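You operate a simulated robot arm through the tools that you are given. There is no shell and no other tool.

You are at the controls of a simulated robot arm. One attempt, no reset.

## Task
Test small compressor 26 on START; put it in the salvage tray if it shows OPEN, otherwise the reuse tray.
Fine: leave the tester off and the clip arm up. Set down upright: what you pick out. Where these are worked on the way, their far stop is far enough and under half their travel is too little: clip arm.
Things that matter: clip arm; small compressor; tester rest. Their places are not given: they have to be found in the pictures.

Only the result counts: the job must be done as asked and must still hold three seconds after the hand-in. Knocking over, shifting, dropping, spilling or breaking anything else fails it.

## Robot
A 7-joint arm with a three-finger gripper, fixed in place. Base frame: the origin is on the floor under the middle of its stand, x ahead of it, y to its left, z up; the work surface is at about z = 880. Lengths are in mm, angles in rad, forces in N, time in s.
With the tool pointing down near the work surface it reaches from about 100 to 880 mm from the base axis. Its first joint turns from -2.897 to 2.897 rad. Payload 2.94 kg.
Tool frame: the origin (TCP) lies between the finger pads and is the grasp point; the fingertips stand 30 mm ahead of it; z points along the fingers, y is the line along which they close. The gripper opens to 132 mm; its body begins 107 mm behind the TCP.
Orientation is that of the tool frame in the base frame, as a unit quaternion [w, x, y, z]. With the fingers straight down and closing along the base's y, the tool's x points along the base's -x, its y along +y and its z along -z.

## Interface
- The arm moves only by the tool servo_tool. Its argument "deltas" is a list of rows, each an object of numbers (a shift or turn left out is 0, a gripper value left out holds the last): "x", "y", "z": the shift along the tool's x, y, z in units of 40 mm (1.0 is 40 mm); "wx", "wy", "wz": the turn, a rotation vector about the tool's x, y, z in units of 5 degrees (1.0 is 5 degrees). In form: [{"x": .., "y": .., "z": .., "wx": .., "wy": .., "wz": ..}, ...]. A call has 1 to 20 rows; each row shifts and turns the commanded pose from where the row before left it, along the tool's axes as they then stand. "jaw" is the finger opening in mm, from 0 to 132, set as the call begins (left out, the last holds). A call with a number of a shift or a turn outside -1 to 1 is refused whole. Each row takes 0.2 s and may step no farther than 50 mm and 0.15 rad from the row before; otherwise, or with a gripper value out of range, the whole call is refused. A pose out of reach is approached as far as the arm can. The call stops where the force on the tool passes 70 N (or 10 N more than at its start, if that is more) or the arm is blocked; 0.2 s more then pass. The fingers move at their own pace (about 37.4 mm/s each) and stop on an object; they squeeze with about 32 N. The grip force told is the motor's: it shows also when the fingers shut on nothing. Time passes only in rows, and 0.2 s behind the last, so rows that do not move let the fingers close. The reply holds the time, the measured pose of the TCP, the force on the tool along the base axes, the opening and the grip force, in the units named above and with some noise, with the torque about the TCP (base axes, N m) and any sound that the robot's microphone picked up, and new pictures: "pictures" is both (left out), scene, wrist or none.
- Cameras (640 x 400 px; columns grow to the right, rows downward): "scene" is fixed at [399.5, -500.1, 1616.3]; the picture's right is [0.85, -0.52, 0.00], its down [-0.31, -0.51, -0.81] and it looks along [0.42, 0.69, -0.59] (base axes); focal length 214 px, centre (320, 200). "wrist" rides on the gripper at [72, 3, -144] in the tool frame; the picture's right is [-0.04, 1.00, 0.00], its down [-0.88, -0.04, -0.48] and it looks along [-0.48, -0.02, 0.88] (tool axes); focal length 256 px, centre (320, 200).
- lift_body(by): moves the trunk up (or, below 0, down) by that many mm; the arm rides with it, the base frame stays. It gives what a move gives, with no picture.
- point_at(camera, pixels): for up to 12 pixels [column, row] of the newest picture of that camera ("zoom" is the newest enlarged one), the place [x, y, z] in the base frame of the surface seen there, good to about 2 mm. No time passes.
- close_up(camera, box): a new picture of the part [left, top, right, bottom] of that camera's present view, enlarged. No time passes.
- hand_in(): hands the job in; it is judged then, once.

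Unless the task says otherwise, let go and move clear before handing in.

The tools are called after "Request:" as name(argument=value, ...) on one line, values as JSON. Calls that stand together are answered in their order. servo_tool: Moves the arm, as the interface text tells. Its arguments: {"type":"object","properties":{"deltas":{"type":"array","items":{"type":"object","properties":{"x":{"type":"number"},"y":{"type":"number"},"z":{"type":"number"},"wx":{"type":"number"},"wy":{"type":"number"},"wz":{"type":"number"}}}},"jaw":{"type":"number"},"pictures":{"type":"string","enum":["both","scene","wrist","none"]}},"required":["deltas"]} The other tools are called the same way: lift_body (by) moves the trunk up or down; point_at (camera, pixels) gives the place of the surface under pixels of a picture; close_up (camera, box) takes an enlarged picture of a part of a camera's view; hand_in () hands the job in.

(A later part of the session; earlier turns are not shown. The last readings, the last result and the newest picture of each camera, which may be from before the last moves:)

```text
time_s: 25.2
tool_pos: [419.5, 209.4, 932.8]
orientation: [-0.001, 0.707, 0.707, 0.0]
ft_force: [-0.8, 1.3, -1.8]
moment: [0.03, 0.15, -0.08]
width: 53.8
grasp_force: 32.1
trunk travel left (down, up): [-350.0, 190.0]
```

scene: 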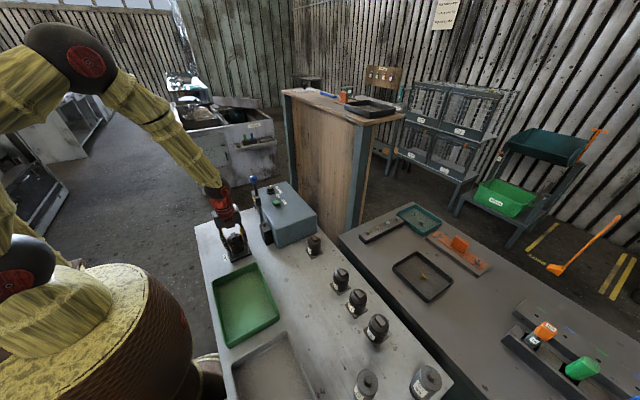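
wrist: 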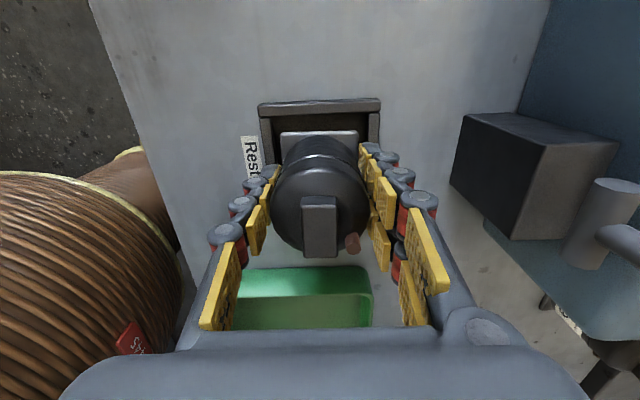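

The supported weight dropped from 5.2 to 1.8 N, so the plate is touching the rest floor. I'll open the fingers to 82 mm in place.

Request:
servo_tool(deltas=[{"z": 0.01}, {}, {}, {}, {}], jaw=82)

```text
time_s: 26.4
tool_pos: [418.4, 208.7, 932.4]
orientation: [0.0, 0.707, 0.707, 0.001]
ft_force: [0.6, 0.2, -0.6]
moment: [0.03, 0.01, -0.01]
width: 82.1
grasp_force: 0.0
trunk travel left (down, up): [-350.0, 190.0]
```

scene: 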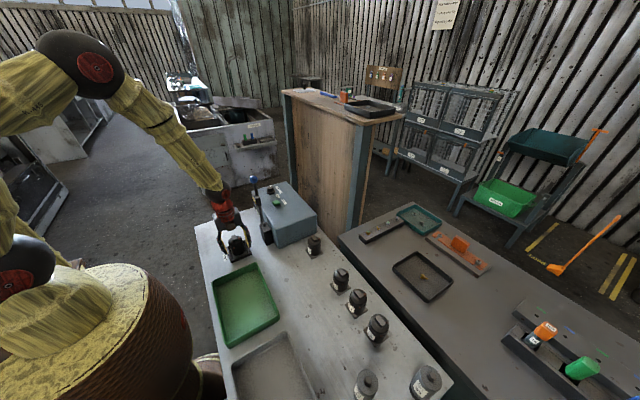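
wrist: 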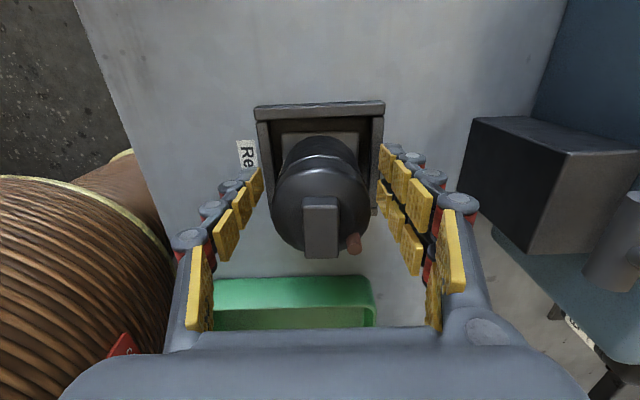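

The compressor stands in the rest, fingers open. I'll rise straight up clear of it, then turn back to fingers closing along y for the clip arm's ball.

Request:
servo_tool(deltas=[{"z": -0.4}, {"z": -0.7}, {"z": -0.95}, {"z": -0.95}, {"z": -0.95}, {"z": -0.95}, {"z": -0.95}, {"z": -0.95}, {"z": -0.95}, {"z": -0.95}, {"z": -0.95}, {"wz": -1}, {"wz": -1}, {"wz": -1}, {"wz": -1}, {"wz": -1}, {"wz": -1}, {"wz": -1}, {"wz": -1}, {"wz": -1}])

Request:
servo_tool(deltas=[{"wz": -1}, {"wz": -1}, {"wz": -1}, {"wz": -1}, {"wz": -1}, {"wz": -1}, {"wz": -1}, {"wz": -1}, {"wz": -1}, {}])

```text
time_s: 30.6
tool_pos: [418.5, 209.0, 1317.5]
orientation: [0.0, 0.381, 0.925, 0.0]
ft_force: [-1.1, -1.8, 0.2]
moment: [0.01, -0.03, 0.01]
width: 82.0
grasp_force: 0.1
trunk travel left (down, up): [-350.0, 190.0]
```

scene: 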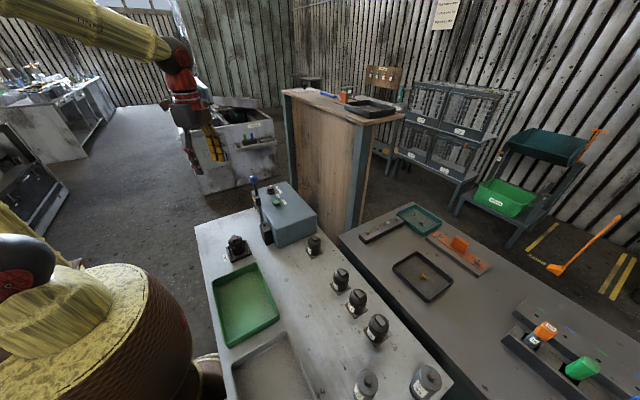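
wrist: 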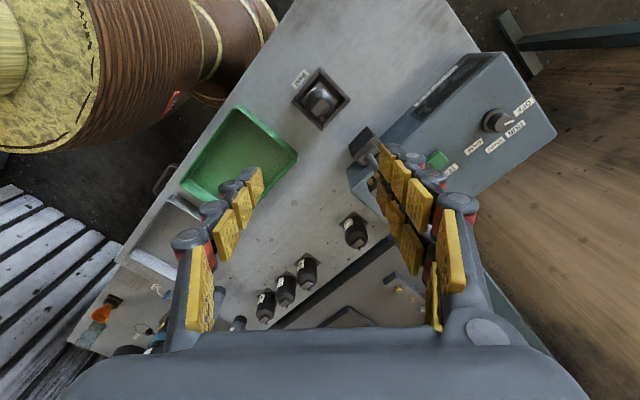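

```text
time_s: 32.8
tool_pos: [418.5, 207.6, 1318.5]
orientation: [0.0, -0.001, 1.0, 0.0]
ft_force: [0.3, -0.1, 0.2]
moment: [-0.01, -0.01, 0.03]
width: 82.1
grasp_force: 0.1
trunk travel left (down, up): [-350.0, 190.0]
```

scene: 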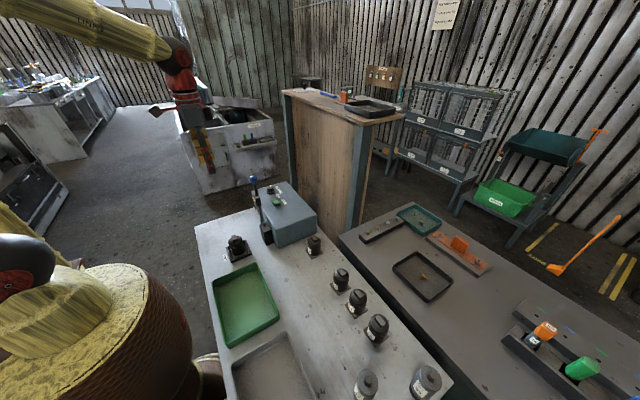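
wrist: 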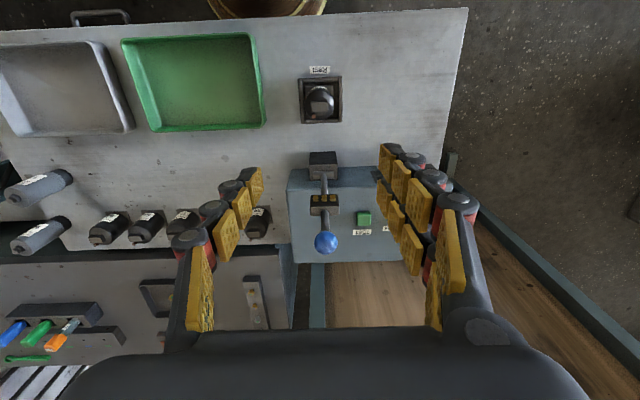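

The compressor looks seated in the rest (wrist 321,100). Verify with an enlargement, and measure the ball at wrist (327,242).

Request:
close_up(camera="wrist", box=[285, 55, 385, 265])

Request:
point_at(camera="wrist", pixels=[[327, 242], [316, 242], [338, 242], [321, 104], [325, 205], [320, 112]])

Request:
close_up(camera="scene", box=[215, 225, 265, 270])

```text
1.90 times, centred on (335, 160) of wrist
```

zoom: 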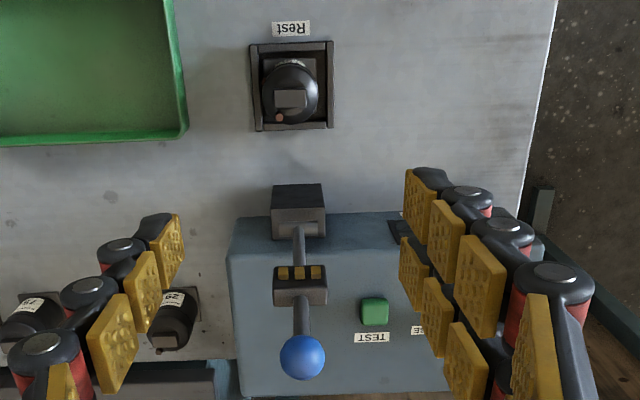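

```text
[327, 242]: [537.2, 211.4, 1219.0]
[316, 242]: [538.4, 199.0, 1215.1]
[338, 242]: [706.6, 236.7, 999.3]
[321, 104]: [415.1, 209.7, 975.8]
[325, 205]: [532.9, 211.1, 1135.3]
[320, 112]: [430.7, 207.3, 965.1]
```

```text
8.89 times, centred on (240, 248) of scene
```

zoom: 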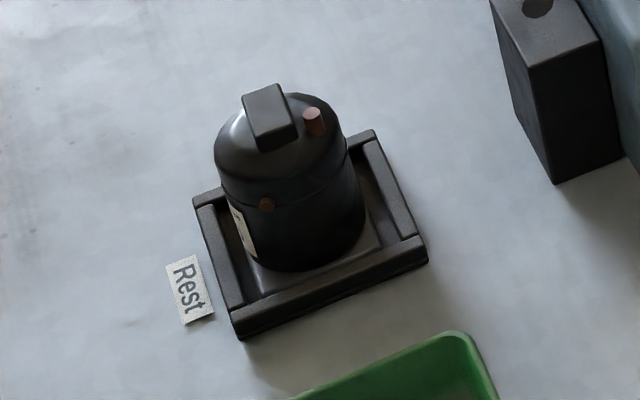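

Compressor 26 is seated squarely in the rest. Now go above the ball (≈(544,209,1210)) and straddle it.

Request:
servo_tool(deltas=[{"x": -0.785, "y": 0.035}, {"x": -0.785}, {"x": -0.785}, {"x": -0.785}, {"z": 0.7}, {"z": 0.7}, {"z": 0.7}, {"z": 0.6}, {}])

```text
time_s: 34.8
tool_pos: [544.2, 210.3, 1209.7]
orientation: [0.0, 0.0, 1.0, 0.0]
ft_force: [0.3, -0.6, -0.7]
moment: [0.01, -0.05, 0.03]
width: 82.0
grasp_force: 0.1
trunk travel left (down, up): [-350.0, 190.0]
```

scene: 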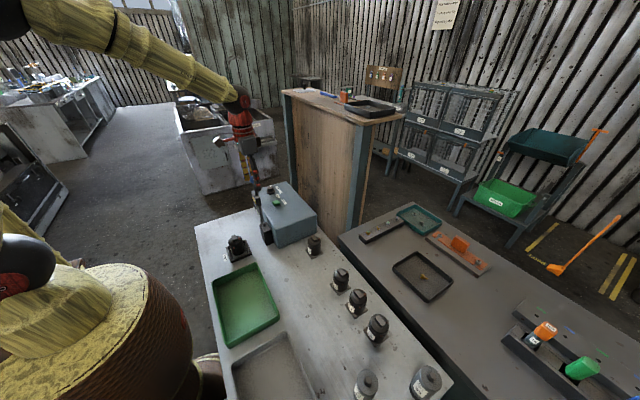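
wrist: 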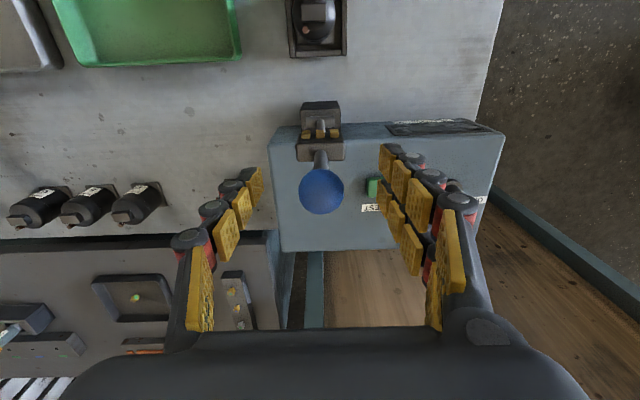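

The ball is at wrist (321,191), exactly at the TCP. Closing on it.

Request:
servo_tool(deltas=[{}, {}, {}, {}, {}, {}], jaw=5)

```text
time_s: 36.2
tool_pos: [544.3, 211.1, 1210.5]
orientation: [0.0, -0.001, 1.0, 0.001]
ft_force: [0.2, 1.8, -1.1]
moment: [0.02, -0.04, 0.13]
width: 27.4
grasp_force: 38.4
trunk travel left (down, up): [-350.0, 190.0]
```

scene: 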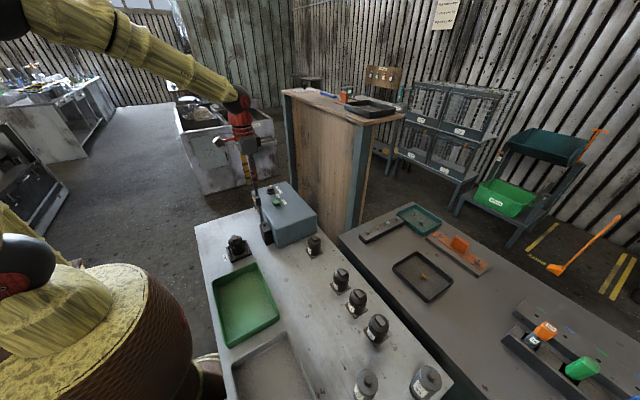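
wrist: 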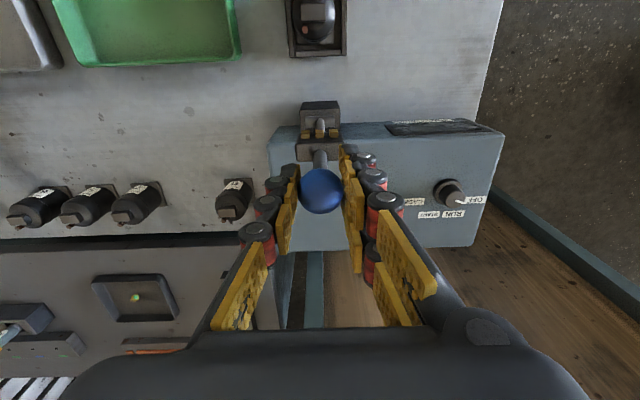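

Gripped the ball at 27 mm. I'll start the arc about the pivot (544,996), radius 214, with the first 15° to test resistance.

Request:
servo_tool(deltas=[{"x": 0.35, "z": 0.015}, {"x": 0.348, "z": 0.031}, {"x": 0.343, "z": 0.068}, {"x": 0.343, "z": 0.068}])

```text
time_s: 37.2
tool_pos: [489.5, 209.6, 1202.9]
orientation: [0.0, -0.001, 1.0, -0.001]
ft_force: [6.4, 1.1, -9.6]
moment: [-0.01, -0.94, 0.13]
width: 27.7
grasp_force: 45.1
trunk travel left (down, up): [-350.0, 190.0]
```

scene: 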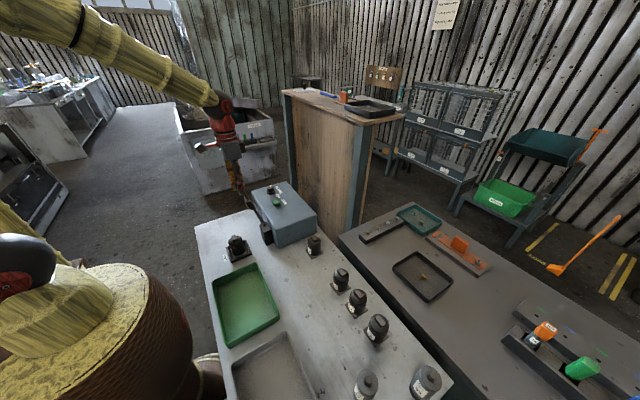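
wrist: 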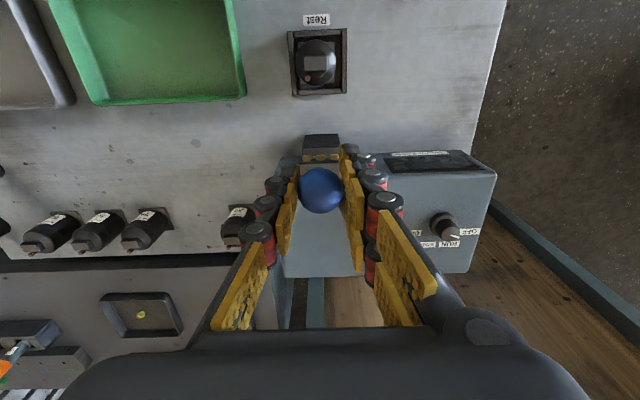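

The ball follows the arc (it stays at wrist (320,190)) with modest forces. Continue to 45°.

Request:
servo_tool(deltas=[{"x": 0.663, "z": 0.225}, {"x": 0.628, "z": 0.31}, {"x": 0.582, "z": 0.389}, {"x": 0.526, "z": 0.461}])

```text
time_s: 38.2
tool_pos: [392.2, 210.8, 1146.0]
orientation: [0.0, 0.0, 1.0, 0.0]
ft_force: [5.2, 6.3, -2.5]
moment: [-0.12, -0.74, 0.01]
width: 28.1
grasp_force: 44.8
trunk travel left (down, up): [-350.0, 190.0]
```

scene: 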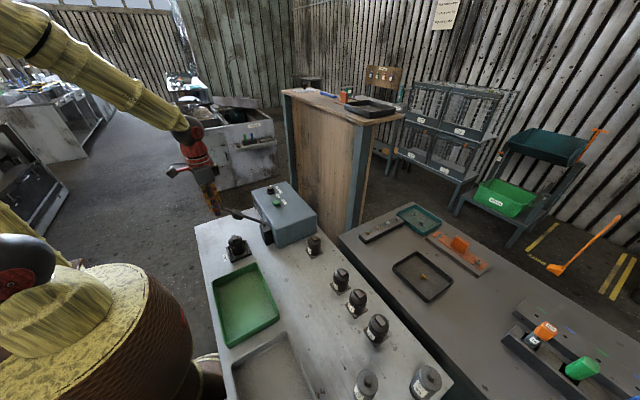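
wrist: 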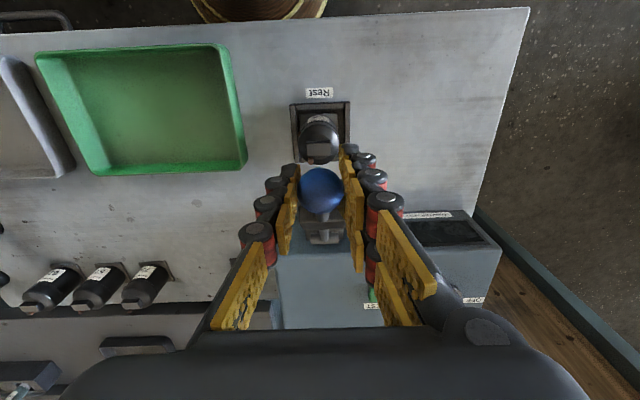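

The arm is at 45°, following cleanly. Continue to ~75°.

Request:
servo_tool(deltas=[{"x": 0.461, "z": 0.526}, {"x": 0.389, "z": 0.582}, {"x": 0.31, "z": 0.628}, {"x": 0.225, "z": 0.663}])

```text
time_s: 39.2
tool_pos: [337.6, 211.0, 1049.9]
orientation: [-0.002, 0.0, 1.0, -0.001]
ft_force: [-0.9, 19.5, -3.8]
moment: [-0.2, 0.68, -0.04]
width: 27.9
grasp_force: 23.4
trunk travel left (down, up): [-350.0, 190.0]
```

scene: 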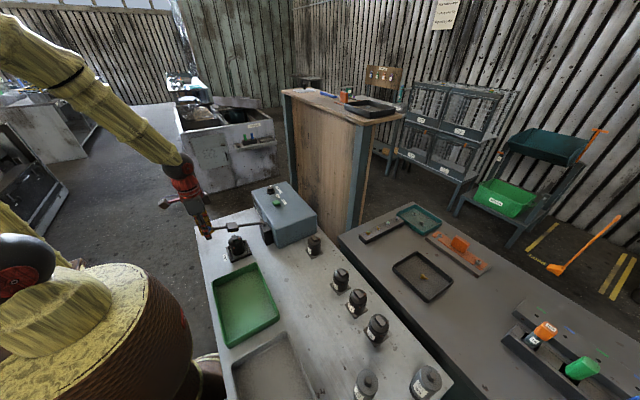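
wrist: 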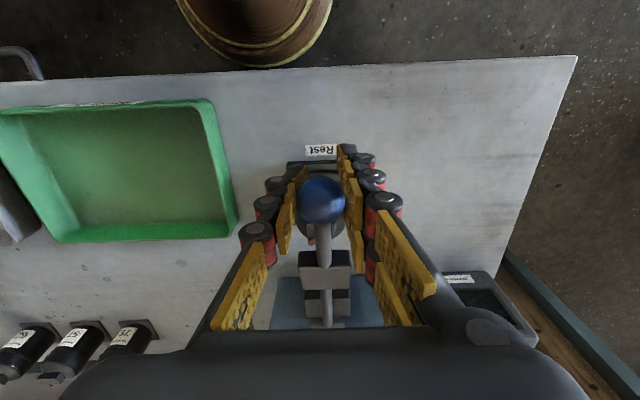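

At 75° there's a 19.5 N sideways force (+y) on the tool, meaning the ball wants to sit a little further +y. I'll ease the tool +y by about 2 mm and read again.

Request:
servo_tool(deltas=[{"y": 0.05}, {}], pictures="none")

```text
time_s: 39.8
tool_pos: [336.6, 211.0, 1050.2]
orientation: [-0.001, -0.001, 1.0, -0.001]
ft_force: [-2.1, 0.4, -2.8]
moment: [-0.11, 0.64, -0.07]
width: 27.3
grasp_force: 45.1
trunk travel left (down, up): [-350.0, 190.0]
```

Sideways force relieved. Continue slowly toward horizontal, watching for the stop.

Request:
servo_tool(deltas=[{"x": 0.08, "z": 0.341}, {"x": 0.057, "y": 0.01, "z": 0.345}, {"x": 0.034, "y": 0.01, "z": 0.348}])

```text
time_s: 40.6
tool_pos: [329.7, 208.9, 1010.2]
orientation: [-0.001, 0.0, 1.0, -0.001]
ft_force: [-3.5, -16.2, -0.7]
moment: [-0.03, 0.2, -0.04]
width: 27.5
grasp_force: 44.8
trunk travel left (down, up): [-350.0, 190.0]
```

scene: 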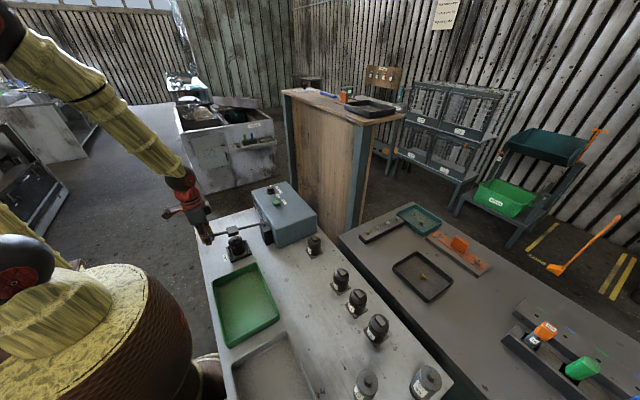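
wrist: 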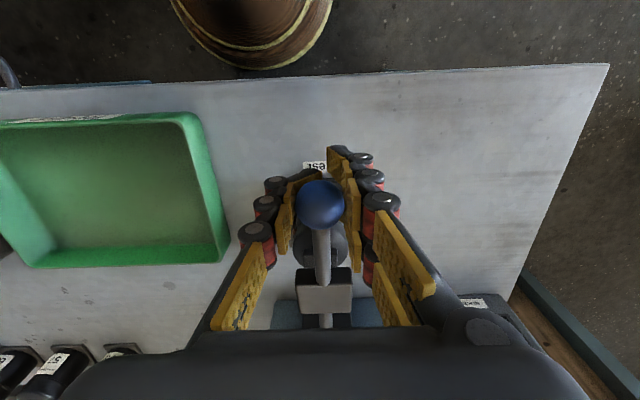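

Ball now shows at wrist (320,204), slightly displaced. Let me measure the ball and contact-block positions to see the arm's angle.

Request:
point_at(camera="wrist", pixels=[[320, 196], [320, 204], [322, 255], [325, 290], [326, 320], [320, 215]])

Request:
close_up(camera="scene", box=[190, 190, 290, 270])

```text
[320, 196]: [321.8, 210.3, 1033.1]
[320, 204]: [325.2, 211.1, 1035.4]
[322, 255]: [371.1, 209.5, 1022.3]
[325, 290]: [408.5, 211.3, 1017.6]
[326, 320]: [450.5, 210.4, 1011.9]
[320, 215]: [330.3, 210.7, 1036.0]
```

```text
5.00 times, centred on (240, 230) of scene
```

zoom: 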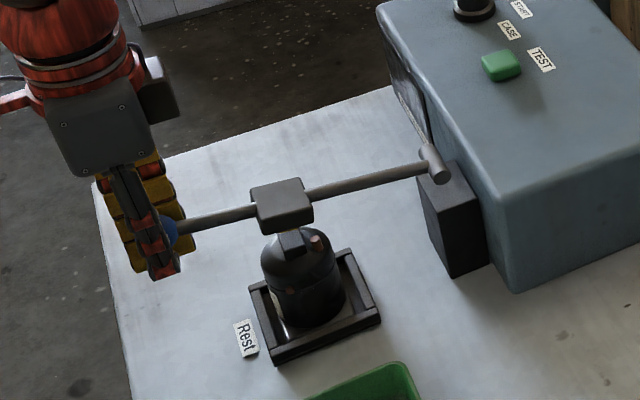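

The arm is at about 84° (ball centre z≈1022, 6–7° above horizontal) with the contact block just above the compressor's terminal box. I'll ease the y offset and keep pressing down in small steps.

Request:
servo_tool(deltas=[{"y": -0.03}, {"z": 0.15}, {"z": 0.15}, {}])

```text
time_s: 41.6
tool_pos: [329.4, 211.0, 998.6]
orientation: [0.0, 0.0, 1.0, 0.001]
ft_force: [-14.3, -13.1, 3.6]
moment: [0.26, -0.78, -0.12]
width: 27.1
grasp_force: 44.9
trunk travel left (down, up): [-350.0, 190.0]
```

scene: 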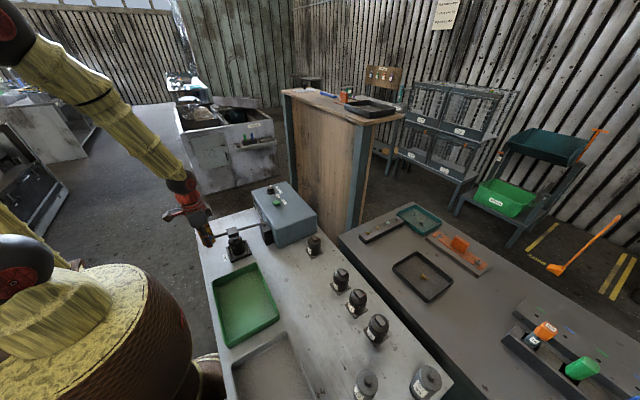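
wrist: 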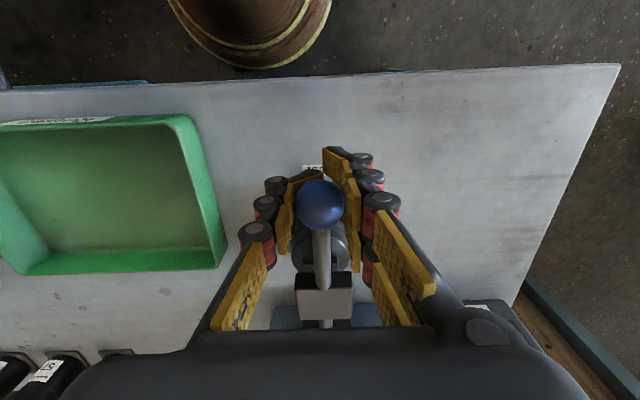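

Request:
point_at(camera="wrist", pixels=[[320, 200], [320, 204], [322, 255], [325, 297], [326, 322], [320, 215]])

Request:
close_up(camera="scene", box=[205, 215, 275, 265])

```text
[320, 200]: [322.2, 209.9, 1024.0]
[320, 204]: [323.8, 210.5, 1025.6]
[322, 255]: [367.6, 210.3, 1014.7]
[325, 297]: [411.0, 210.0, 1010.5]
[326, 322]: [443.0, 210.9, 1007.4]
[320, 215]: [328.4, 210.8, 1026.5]
```

```text
8.00 times, centred on (240, 240) of scene
```

zoom: 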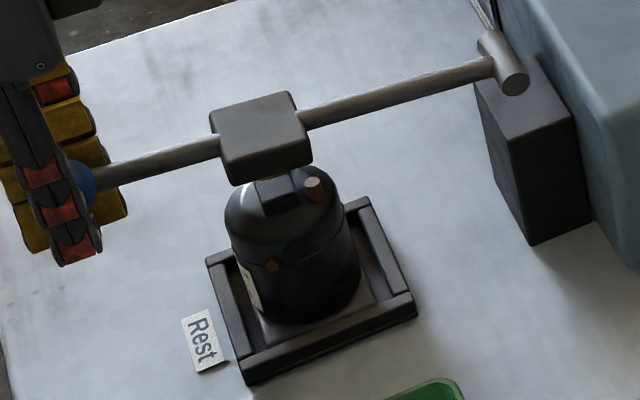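

The arm has come down to about 4° above horizontal, and is following. I'll relieve the side forces (x -14 N, y -13 N) and keep going in small steps.

Request:
servo_tool(deltas=[{"x": 0.04, "y": -0.03}, {"z": 0.15}, {"z": 0.15}, {}])

```text
time_s: 42.6
tool_pos: [329.1, 211.5, 986.8]
orientation: [0.0, -0.001, 1.0, 0.001]
ft_force: [-10.9, 1.7, 4.0]
moment: [0.03, -1.13, -0.04]
width: 26.6
grasp_force: 45.5
trunk travel left (down, up): [-350.0, 190.0]
```

scene: 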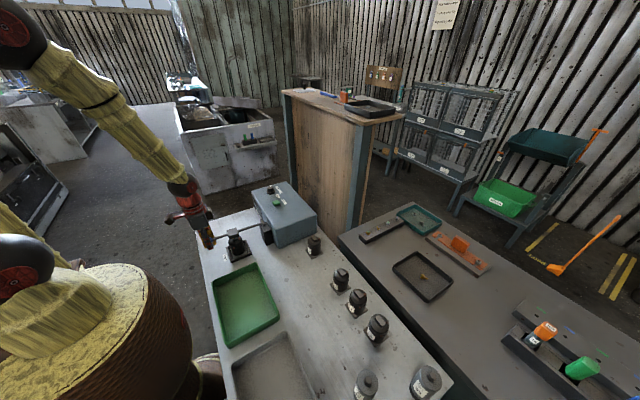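
wrist: 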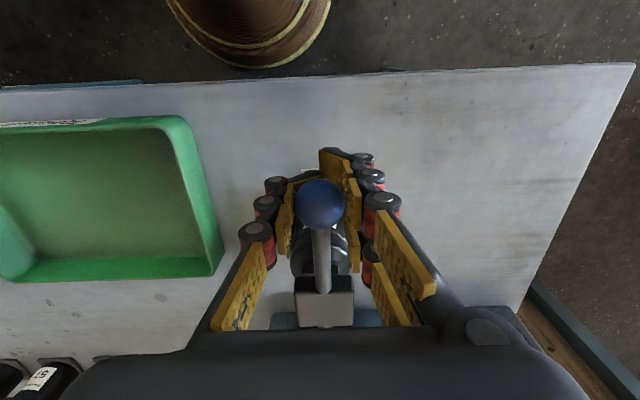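

Still moving freely (z force only 4 N). Continue down a little further toward the stop.

Request:
servo_tool(deltas=[{"x": 0.03, "z": 0.12}, {"z": 0.12}, {}], pictures="wrist")

Request:
point_at(camera="wrist", pixels=[[320, 200], [320, 204], [322, 255], [325, 297], [326, 322], [320, 215]])

Request:
close_up(camera="scene", box=[205, 215, 275, 265])

```text
time_s: 43.4
tool_pos: [329.0, 211.2, 977.2]
orientation: [0.002, 0.0, 1.0, 0.0]
ft_force: [0.8, 2.5, 2.6]
moment: [0.03, -0.85, -0.06]
width: 26.7
grasp_force: 44.9
trunk travel left (down, up): [-350.0, 190.0]
```

wrist: 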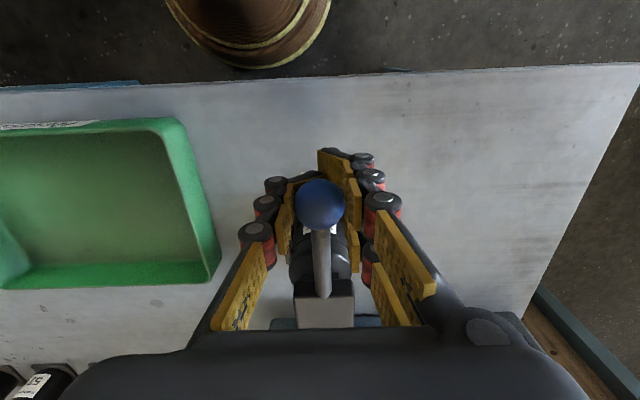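

```text
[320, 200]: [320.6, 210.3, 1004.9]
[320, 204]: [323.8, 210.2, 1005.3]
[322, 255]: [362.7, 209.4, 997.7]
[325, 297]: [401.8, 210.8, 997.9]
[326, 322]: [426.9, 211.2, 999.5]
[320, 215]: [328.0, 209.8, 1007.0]
```

```text
8.00 times, centred on (240, 240) of scene
```

zoom: 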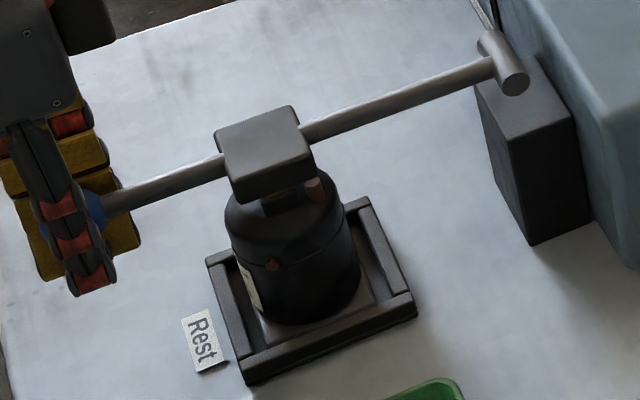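

The arm is now horizontal; the contact block sits right over the terminal box. A few more millimetres to find the stop.

Request:
servo_tool(deltas=[{"z": 0.1}, {"z": 0.1}, {}], pictures="wrist")

Request:
point_at(camera="wrist", pixels=[[320, 204], [320, 215], [322, 255], [325, 297], [326, 322]])

```text
time_s: 44.2
tool_pos: [328.9, 210.6, 969.8]
orientation: [0.002, 0.0, 1.0, 0.001]
ft_force: [5.3, 7.2, 17.0]
moment: [-0.13, -0.12, 0.02]
width: 27.1
grasp_force: 43.8
trunk travel left (down, up): [-350.0, 190.0]
```

wrist: 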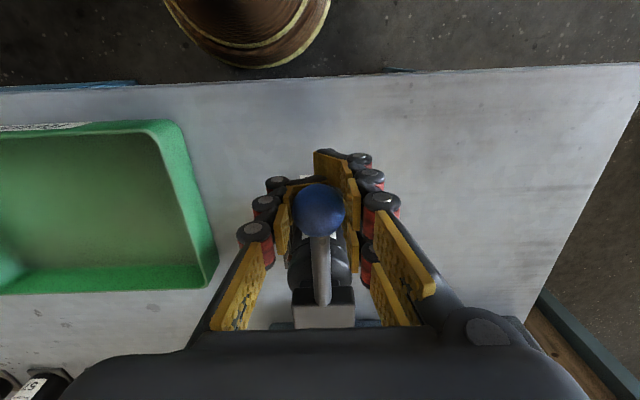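

```text
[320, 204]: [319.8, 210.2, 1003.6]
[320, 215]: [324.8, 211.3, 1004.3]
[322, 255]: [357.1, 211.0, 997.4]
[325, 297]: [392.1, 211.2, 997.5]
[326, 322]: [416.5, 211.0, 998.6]
```

The z force rose to 17 N and the ball stopped descending (top z≈1004), so the arm is at its stop. Release the ball.

Request:
servo_tool(deltas=[{}, {}, {}, {}, {}], jaw=80)

Request:
close_up(camera="scene", box=[205, 215, 275, 265])

Request:
point_at(camera="wrist", pixels=[[320, 204], [320, 215], [322, 255], [325, 297], [326, 322]])

```text
time_s: 45.4
tool_pos: [327.0, 210.2, 968.7]
orientation: [-0.001, 0.0, 1.0, 0.0]
ft_force: [-0.1, 0.2, -0.2]
moment: [-0.01, 0.0, -0.01]
width: 80.7
grasp_force: 0.1
trunk travel left (down, up): [-350.0, 190.0]
```

scene: 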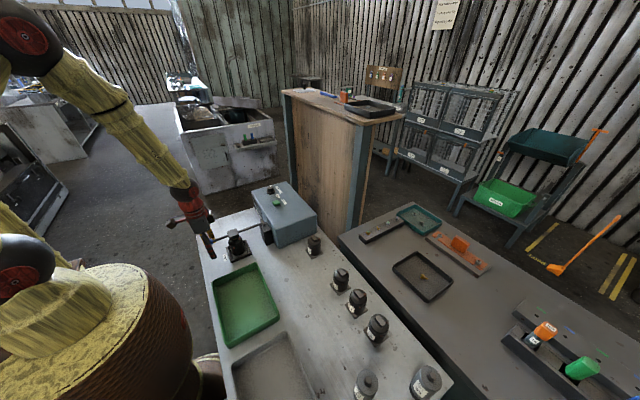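
wrist: 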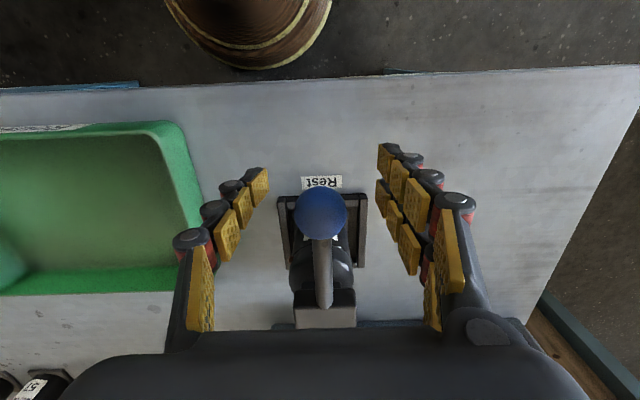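

```text
8.00 times, centred on (240, 240) of scene
```

zoom: 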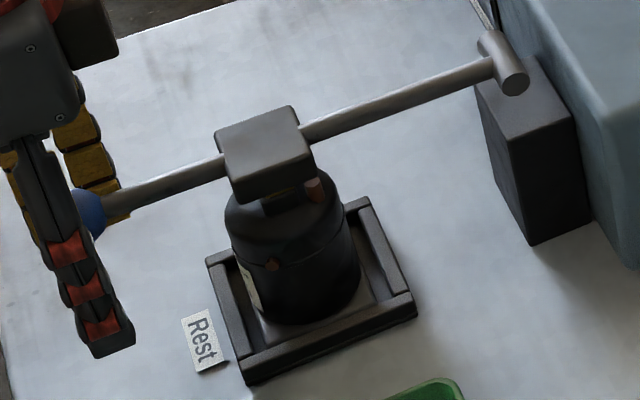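

```text
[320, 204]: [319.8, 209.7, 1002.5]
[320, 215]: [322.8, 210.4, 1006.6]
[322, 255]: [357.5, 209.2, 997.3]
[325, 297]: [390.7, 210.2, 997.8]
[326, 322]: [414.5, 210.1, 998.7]
```

The arm stays down on its own with the contacts on the terminal box. Now rise and go over the tester's knob.

Request:
servo_tool(deltas=[{"z": -0.6}, {"z": -0.95}, {"z": -0.95}, {"z": -0.95}, {"z": -0.95}, {"z": -0.95}, {"z": -0.45}, {"x": -0.9, "y": 0.489}, {"x": -0.9, "y": 0.489}, {"x": -0.9, "y": 0.489}, {"x": -0.9, "y": 0.489}, {"x": -0.9, "y": 0.489}, {"x": -0.9, "y": 0.489}, {"x": -0.9, "y": 0.489}, {"x": -0.9, "y": 0.489}, {"x": -0.9, "y": 0.489}, {}], jaw=60)

```text
time_s: 49.0
tool_pos: [652.7, 388.6, 1201.9]
orientation: [0.0, 0.0, 1.0, 0.0]
ft_force: [0.3, -0.5, -0.5]
moment: [-0.01, -0.04, 0.04]
width: 60.1
grasp_force: 0.0
trunk travel left (down, up): [-350.0, 190.0]
```

scene: 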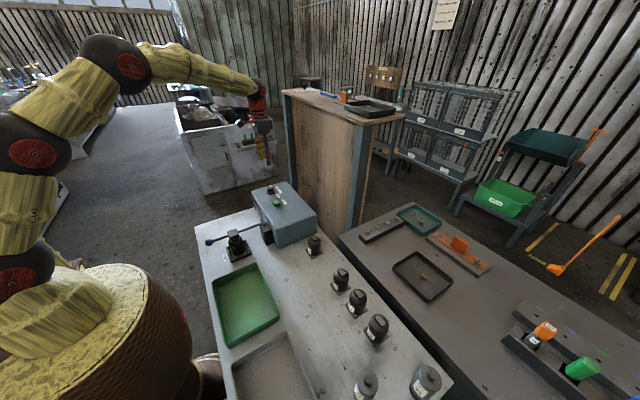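
wrist: 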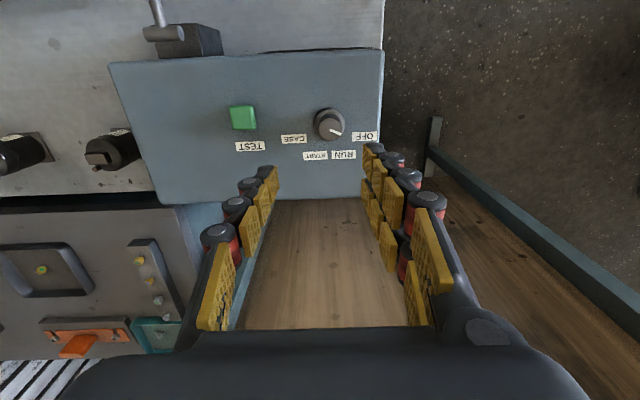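

Request:
close_up(camera="wrist", box=[270, 90, 390, 170])

Request:
point_at(camera="wrist", pixels=[[332, 128], [339, 131], [328, 125], [365, 136], [343, 155], [316, 156], [293, 139], [243, 117], [314, 125], [345, 128], [329, 110], [331, 141]])

```text
5.00 times, centred on (330, 130) of wrist
```

zoom: 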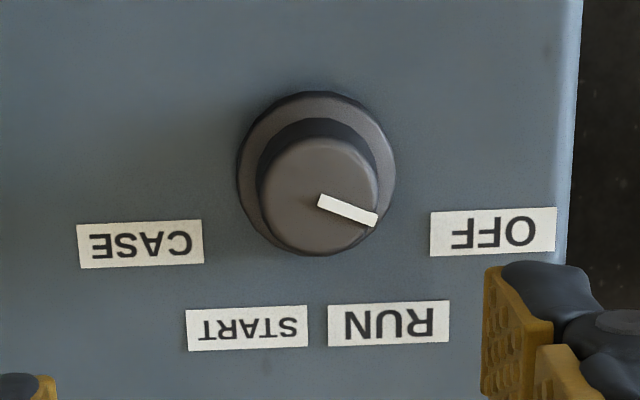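

```text
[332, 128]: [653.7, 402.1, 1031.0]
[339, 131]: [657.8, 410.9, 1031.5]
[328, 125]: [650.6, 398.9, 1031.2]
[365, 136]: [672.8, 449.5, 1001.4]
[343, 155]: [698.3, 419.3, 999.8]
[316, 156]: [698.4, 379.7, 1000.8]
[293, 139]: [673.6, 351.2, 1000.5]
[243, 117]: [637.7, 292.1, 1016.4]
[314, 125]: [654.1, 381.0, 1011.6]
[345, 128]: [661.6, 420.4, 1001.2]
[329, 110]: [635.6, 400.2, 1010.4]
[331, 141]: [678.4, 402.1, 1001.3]
```

Knob centre ≈(654,400.5), top z≈1031; labels sit at 22°, 67°, 113° and 158° from +y toward +x, with pointer at OFF and START a quarter turn on (+90° about the tool z). I'll centre over the knob and descend partway to check.

Request:
servo_tool(deltas=[{"x": -0.03, "y": 0.3}, {"z": 0.7}, {"z": 0.7}, {"z": 0.7}, {"z": 0.7}, {}])

Request:
close_up(camera="wrist", box=[240, 110, 400, 230])

Request:
point_at(camera="wrist", pixels=[[320, 165], [320, 150], [320, 175], [305, 160], [335, 160]])

```text
time_s: 50.4
tool_pos: [655.7, 401.7, 1088.8]
orientation: [0.0, 0.0, 1.0, 0.0]
ft_force: [0.4, -0.8, -0.5]
moment: [0.06, -0.01, 0.01]
width: 59.8
grasp_force: 0.0
trunk travel left (down, up): [-350.0, 190.0]
```

scene: 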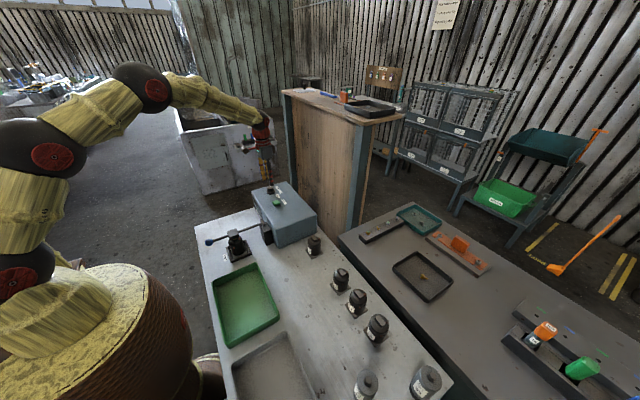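
wrist: 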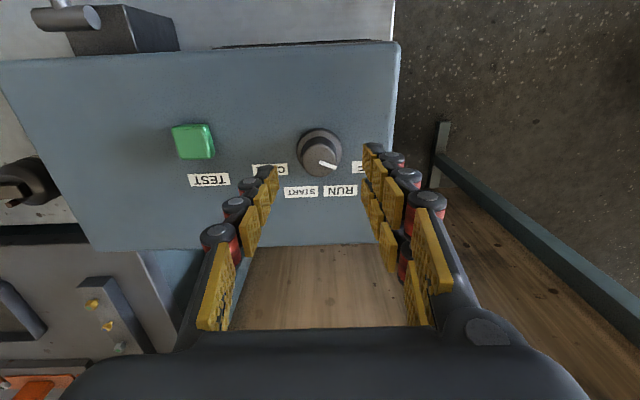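

```text
3.33 times, centred on (320, 170) of wrist
```

zoom: 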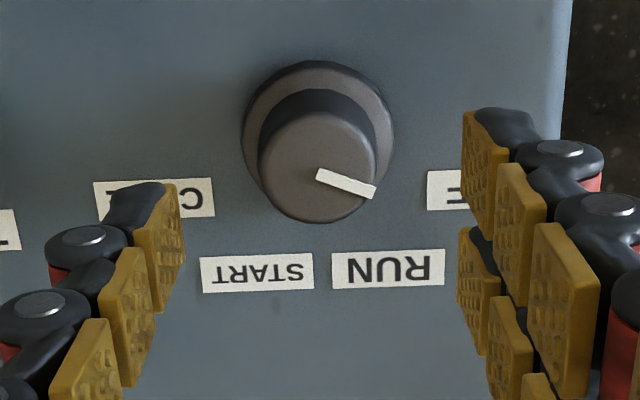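

```text
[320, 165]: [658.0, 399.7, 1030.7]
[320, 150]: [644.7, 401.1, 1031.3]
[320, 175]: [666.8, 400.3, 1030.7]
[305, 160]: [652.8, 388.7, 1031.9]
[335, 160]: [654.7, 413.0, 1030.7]
```

Knob centre confirmed at ≈(653.5,400,1031). Descend so the tips end just above the skirt (TCP z≈1046), then close on the knob.

Request:
servo_tool(deltas=[{"x": 0.03, "y": -0.02, "z": 0.5}, {"z": 0.4}, {"z": 0.17}, {}], pictures="none")

Request:
servo_tool(deltas=[{}, {}, {}, {}, {}], jaw=5)

Request:
close_up(camera="wrist", box=[240, 110, 400, 230])

Request:
close_up(camera="scene", box=[230, 120, 310, 220])

```text
time_s: 51.4
tool_pos: [651.8, 398.3, 1044.8]
orientation: [0.0, 0.0, 1.0, 0.0]
ft_force: [-0.1, 0.3, -0.2]
moment: [-0.05, -0.03, 0.01]
width: 60.0
grasp_force: 0.0
trunk travel left (down, up): [-350.0, 190.0]
```

```text
time_s: 52.6
tool_pos: [651.3, 400.2, 1045.7]
orientation: [0.0, 0.0, 1.0, 0.001]
ft_force: [0.2, 7.8, -1.1]
moment: [0.26, -0.47, 0.04]
width: 30.0
grasp_force: 44.7
trunk travel left (down, up): [-350.0, 190.0]
```

scene: 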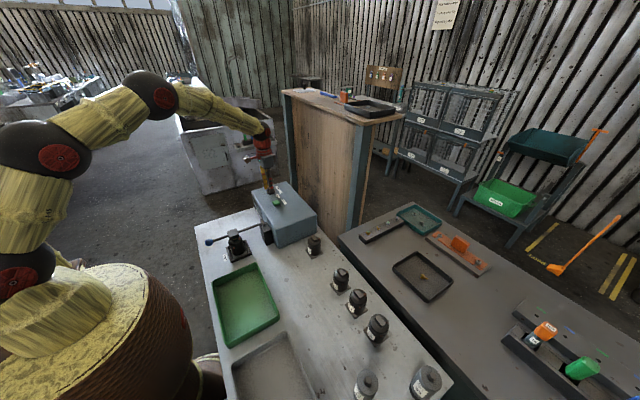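
wrist: 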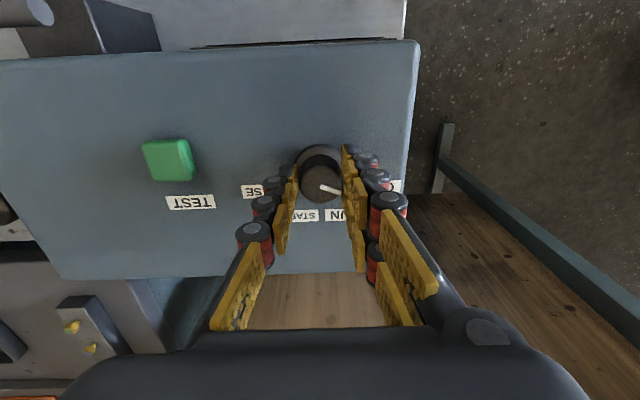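

```text
3.33 times, centred on (320, 170) of wrist
```

zoom: 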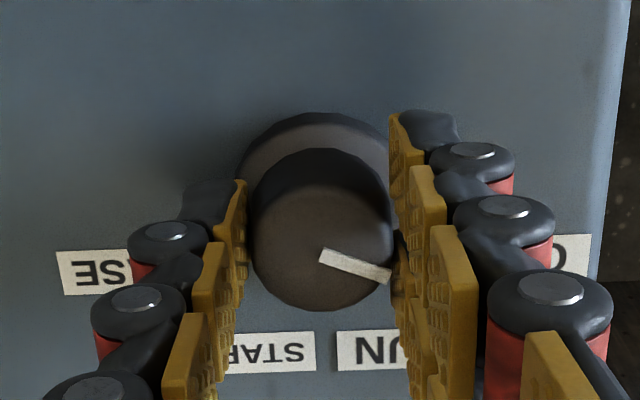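

```text
4.00 times, centred on (270, 170) of scene
```

zoom: 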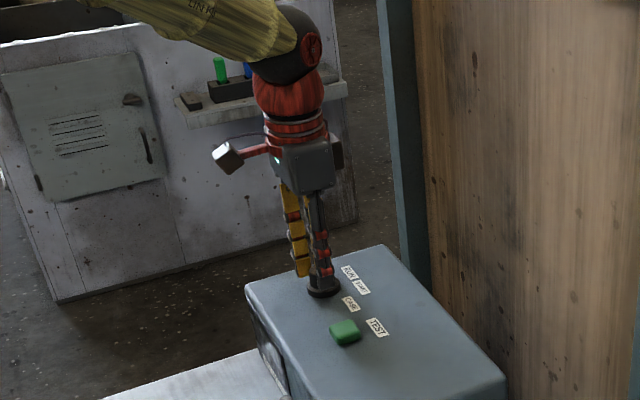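

Gripped the knob (width 30 mm). Start turning +20° about the tool z and check that the pointer follows.

Request:
servo_tool(deltas=[{"wz": 1}, {"wz": 1}, {"wz": 1}, {"wz": 1}, {}], pictures="wrist")

Request:
close_up(camera="wrist", box=[240, 110, 400, 230])

```text
time_s: 53.8
tool_pos: [652.4, 400.4, 1045.6]
orientation: [0.001, 0.174, 0.985, 0.0]
ft_force: [4.2, 19.8, 0.8]
moment: [0.67, -0.13, 0.03]
width: 29.8
grasp_force: 44.7
trunk travel left (down, up): [-350.0, 190.0]
```

wrist: 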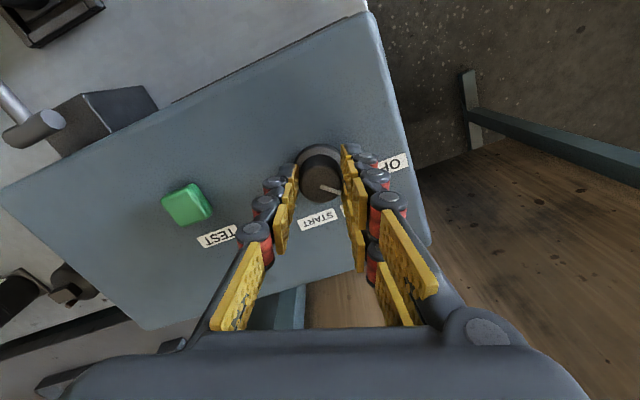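

```text
3.33 times, centred on (320, 170) of wrist
```

zoom: 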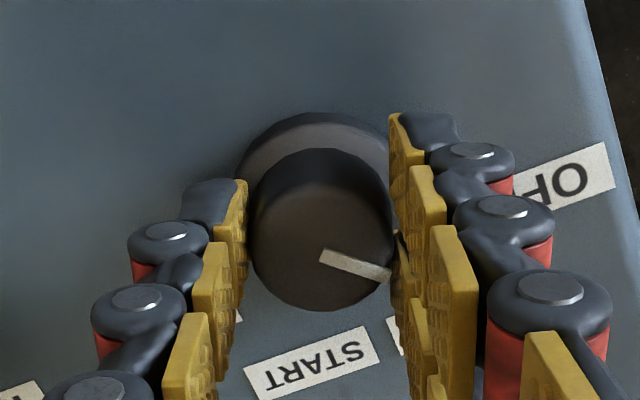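

The pointer turns with the hand. There's a 20 N push in +y, so I'll ease by ~1 mm and continue turning.

Request:
servo_tool(deltas=[{"x": 0.01, "y": 0.03}, {"wz": 1}, {"wz": 1}, {"wz": 1}, {"wz": 1}, {"wz": 1}, {"wz": 1}, {"wz": 1}, {}], pictures="wrist")

Request:
close_up(camera="wrist", box=[240, 110, 400, 230])

```text
time_s: 55.8
tool_pos: [653.2, 401.9, 1045.5]
orientation: [0.001, 0.462, 0.887, 0.0]
ft_force: [10.5, 22.9, 5.8]
moment: [0.25, -0.44, 0.07]
width: 30.1
grasp_force: 45.5
trunk travel left (down, up): [-350.0, 190.0]
```

wrist: 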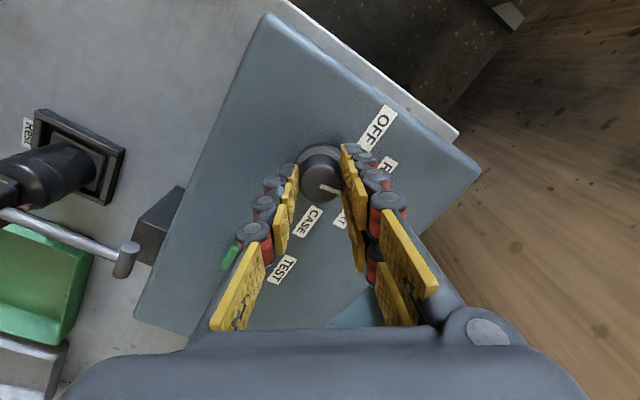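

```text
3.33 times, centred on (320, 170) of wrist
```

zoom: 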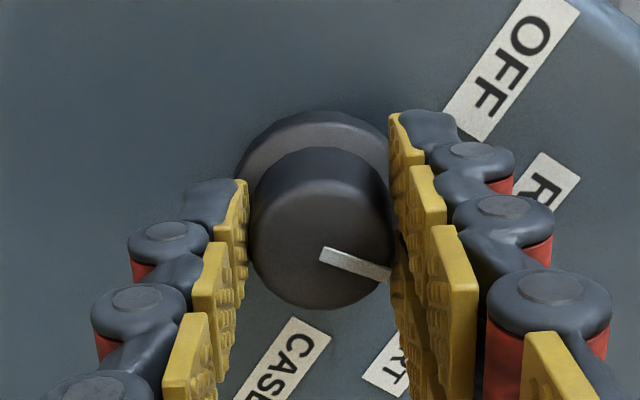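

55° turned, pointer still follows. Ease again and complete the remaining 35° to START.

Request:
servo_tool(deltas=[{"x": 0.018, "y": 0.031}, {"wz": 1}, {"wz": 1}, {"wz": 1}, {"wz": 1}, {"wz": 1}, {"wz": 1}, {"wz": 1}, {}], pictures="wrist")

Request:
close_up(camera="wrist", box=[240, 110, 400, 230])

```text
time_s: 57.8
tool_pos: [654.3, 401.5, 1045.1]
orientation: [0.0, 0.707, 0.707, -0.001]
ft_force: [18.6, 12.9, 12.6]
moment: [0.02, -0.55, 0.05]
width: 29.8
grasp_force: 45.2
trunk travel left (down, up): [-350.0, 190.0]
```

wrist: 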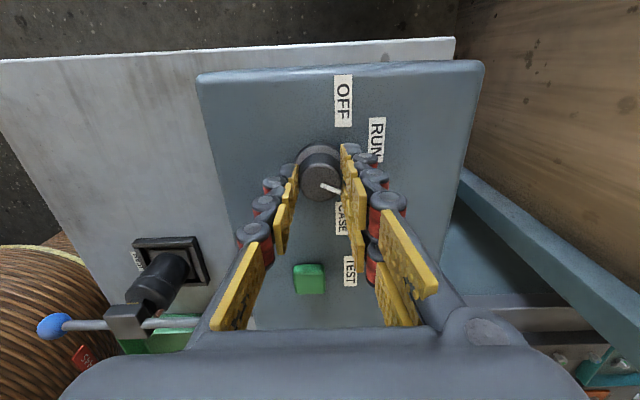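

```text
3.33 times, centred on (320, 170) of wrist
```

zoom: 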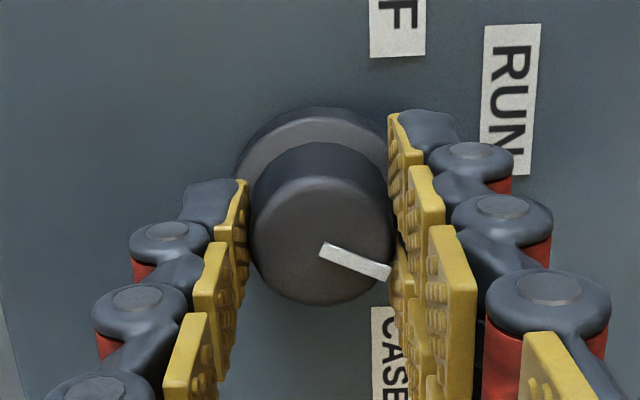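

The pointer has turned a quarter turn, between RUN and CASE, i.e. at START. Open the fingers and rise to check.

Request:
servo_tool(deltas=[{}, {}, {}, {}], jaw=62, pictures="none")

Request:
servo_tool(deltas=[{"z": -0.3}, {"z": -0.8}, {"z": -0.8}, {"z": -0.8}, {}])

Request:
close_up(camera="wrist", box=[240, 60, 420, 210])

```text
time_s: 58.8
tool_pos: [652.9, 401.3, 1045.4]
orientation: [-0.001, 0.707, 0.707, -0.001]
ft_force: [-0.3, -0.5, -0.4]
moment: [0.02, 0.01, 0.04]
width: 62.0
grasp_force: 0.0
trunk travel left (down, up): [-350.0, 190.0]
```

```text
time_s: 60.0
tool_pos: [652.3, 400.1, 1154.1]
orientation: [0.0, 0.707, 0.707, 0.0]
ft_force: [-0.6, -0.2, 0.1]
moment: [0.04, 0.02, 0.0]
width: 61.9
grasp_force: 0.0
trunk travel left (down, up): [-350.0, 190.0]
```

scene: 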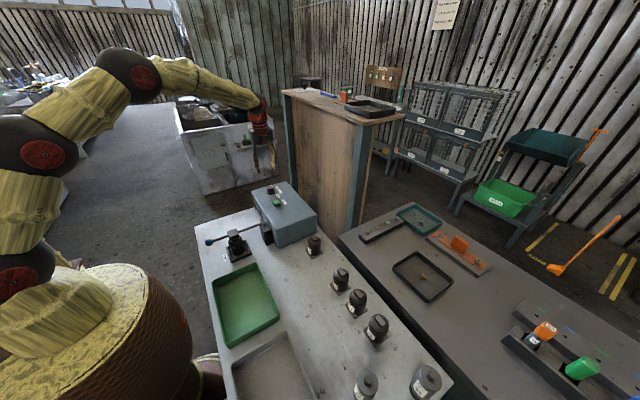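
wrist: 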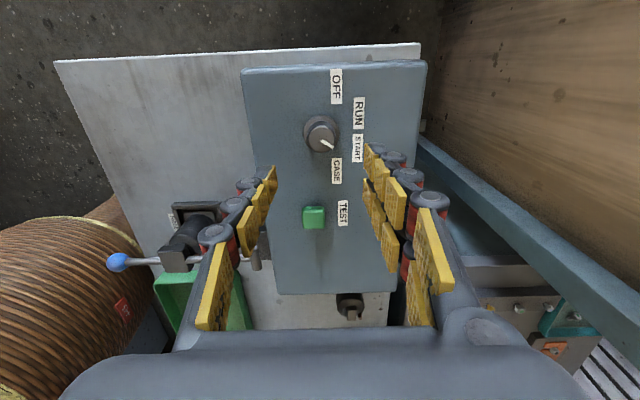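

```text
2.67 times, centred on (330, 135) of wrist
```

zoom: 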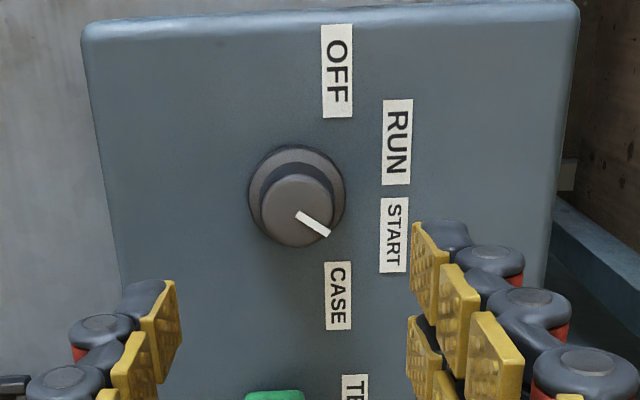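

The pointer now seems a bit past START; I'll measure its direction exactly.

Request:
close_up(camera="wrist", box=[295, 105, 365, 165])

```text
6.67 times, centred on (330, 135) of wrist
```

zoom: 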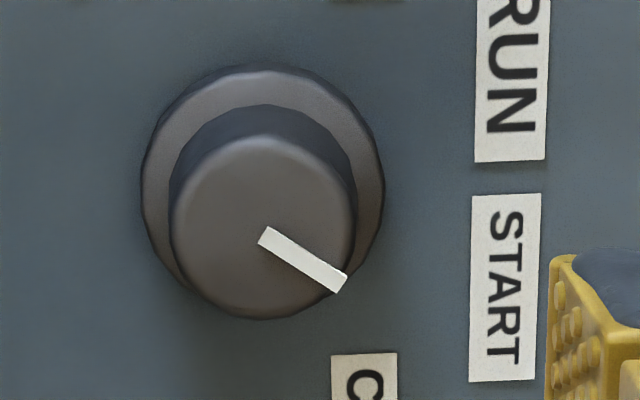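

Request:
point_at(camera="zoom", pixels=[[265, 235], [342, 283], [262, 228], [180, 228], [345, 228], [262, 140], [262, 315], [505, 290], [510, 80], [365, 380]])

```text
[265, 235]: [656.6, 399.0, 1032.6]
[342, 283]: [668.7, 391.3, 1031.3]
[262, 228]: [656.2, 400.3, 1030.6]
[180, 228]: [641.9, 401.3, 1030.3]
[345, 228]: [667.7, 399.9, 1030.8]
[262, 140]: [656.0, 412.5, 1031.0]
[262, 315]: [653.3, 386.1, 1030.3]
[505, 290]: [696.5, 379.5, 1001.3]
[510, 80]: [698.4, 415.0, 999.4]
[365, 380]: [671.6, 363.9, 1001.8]
```

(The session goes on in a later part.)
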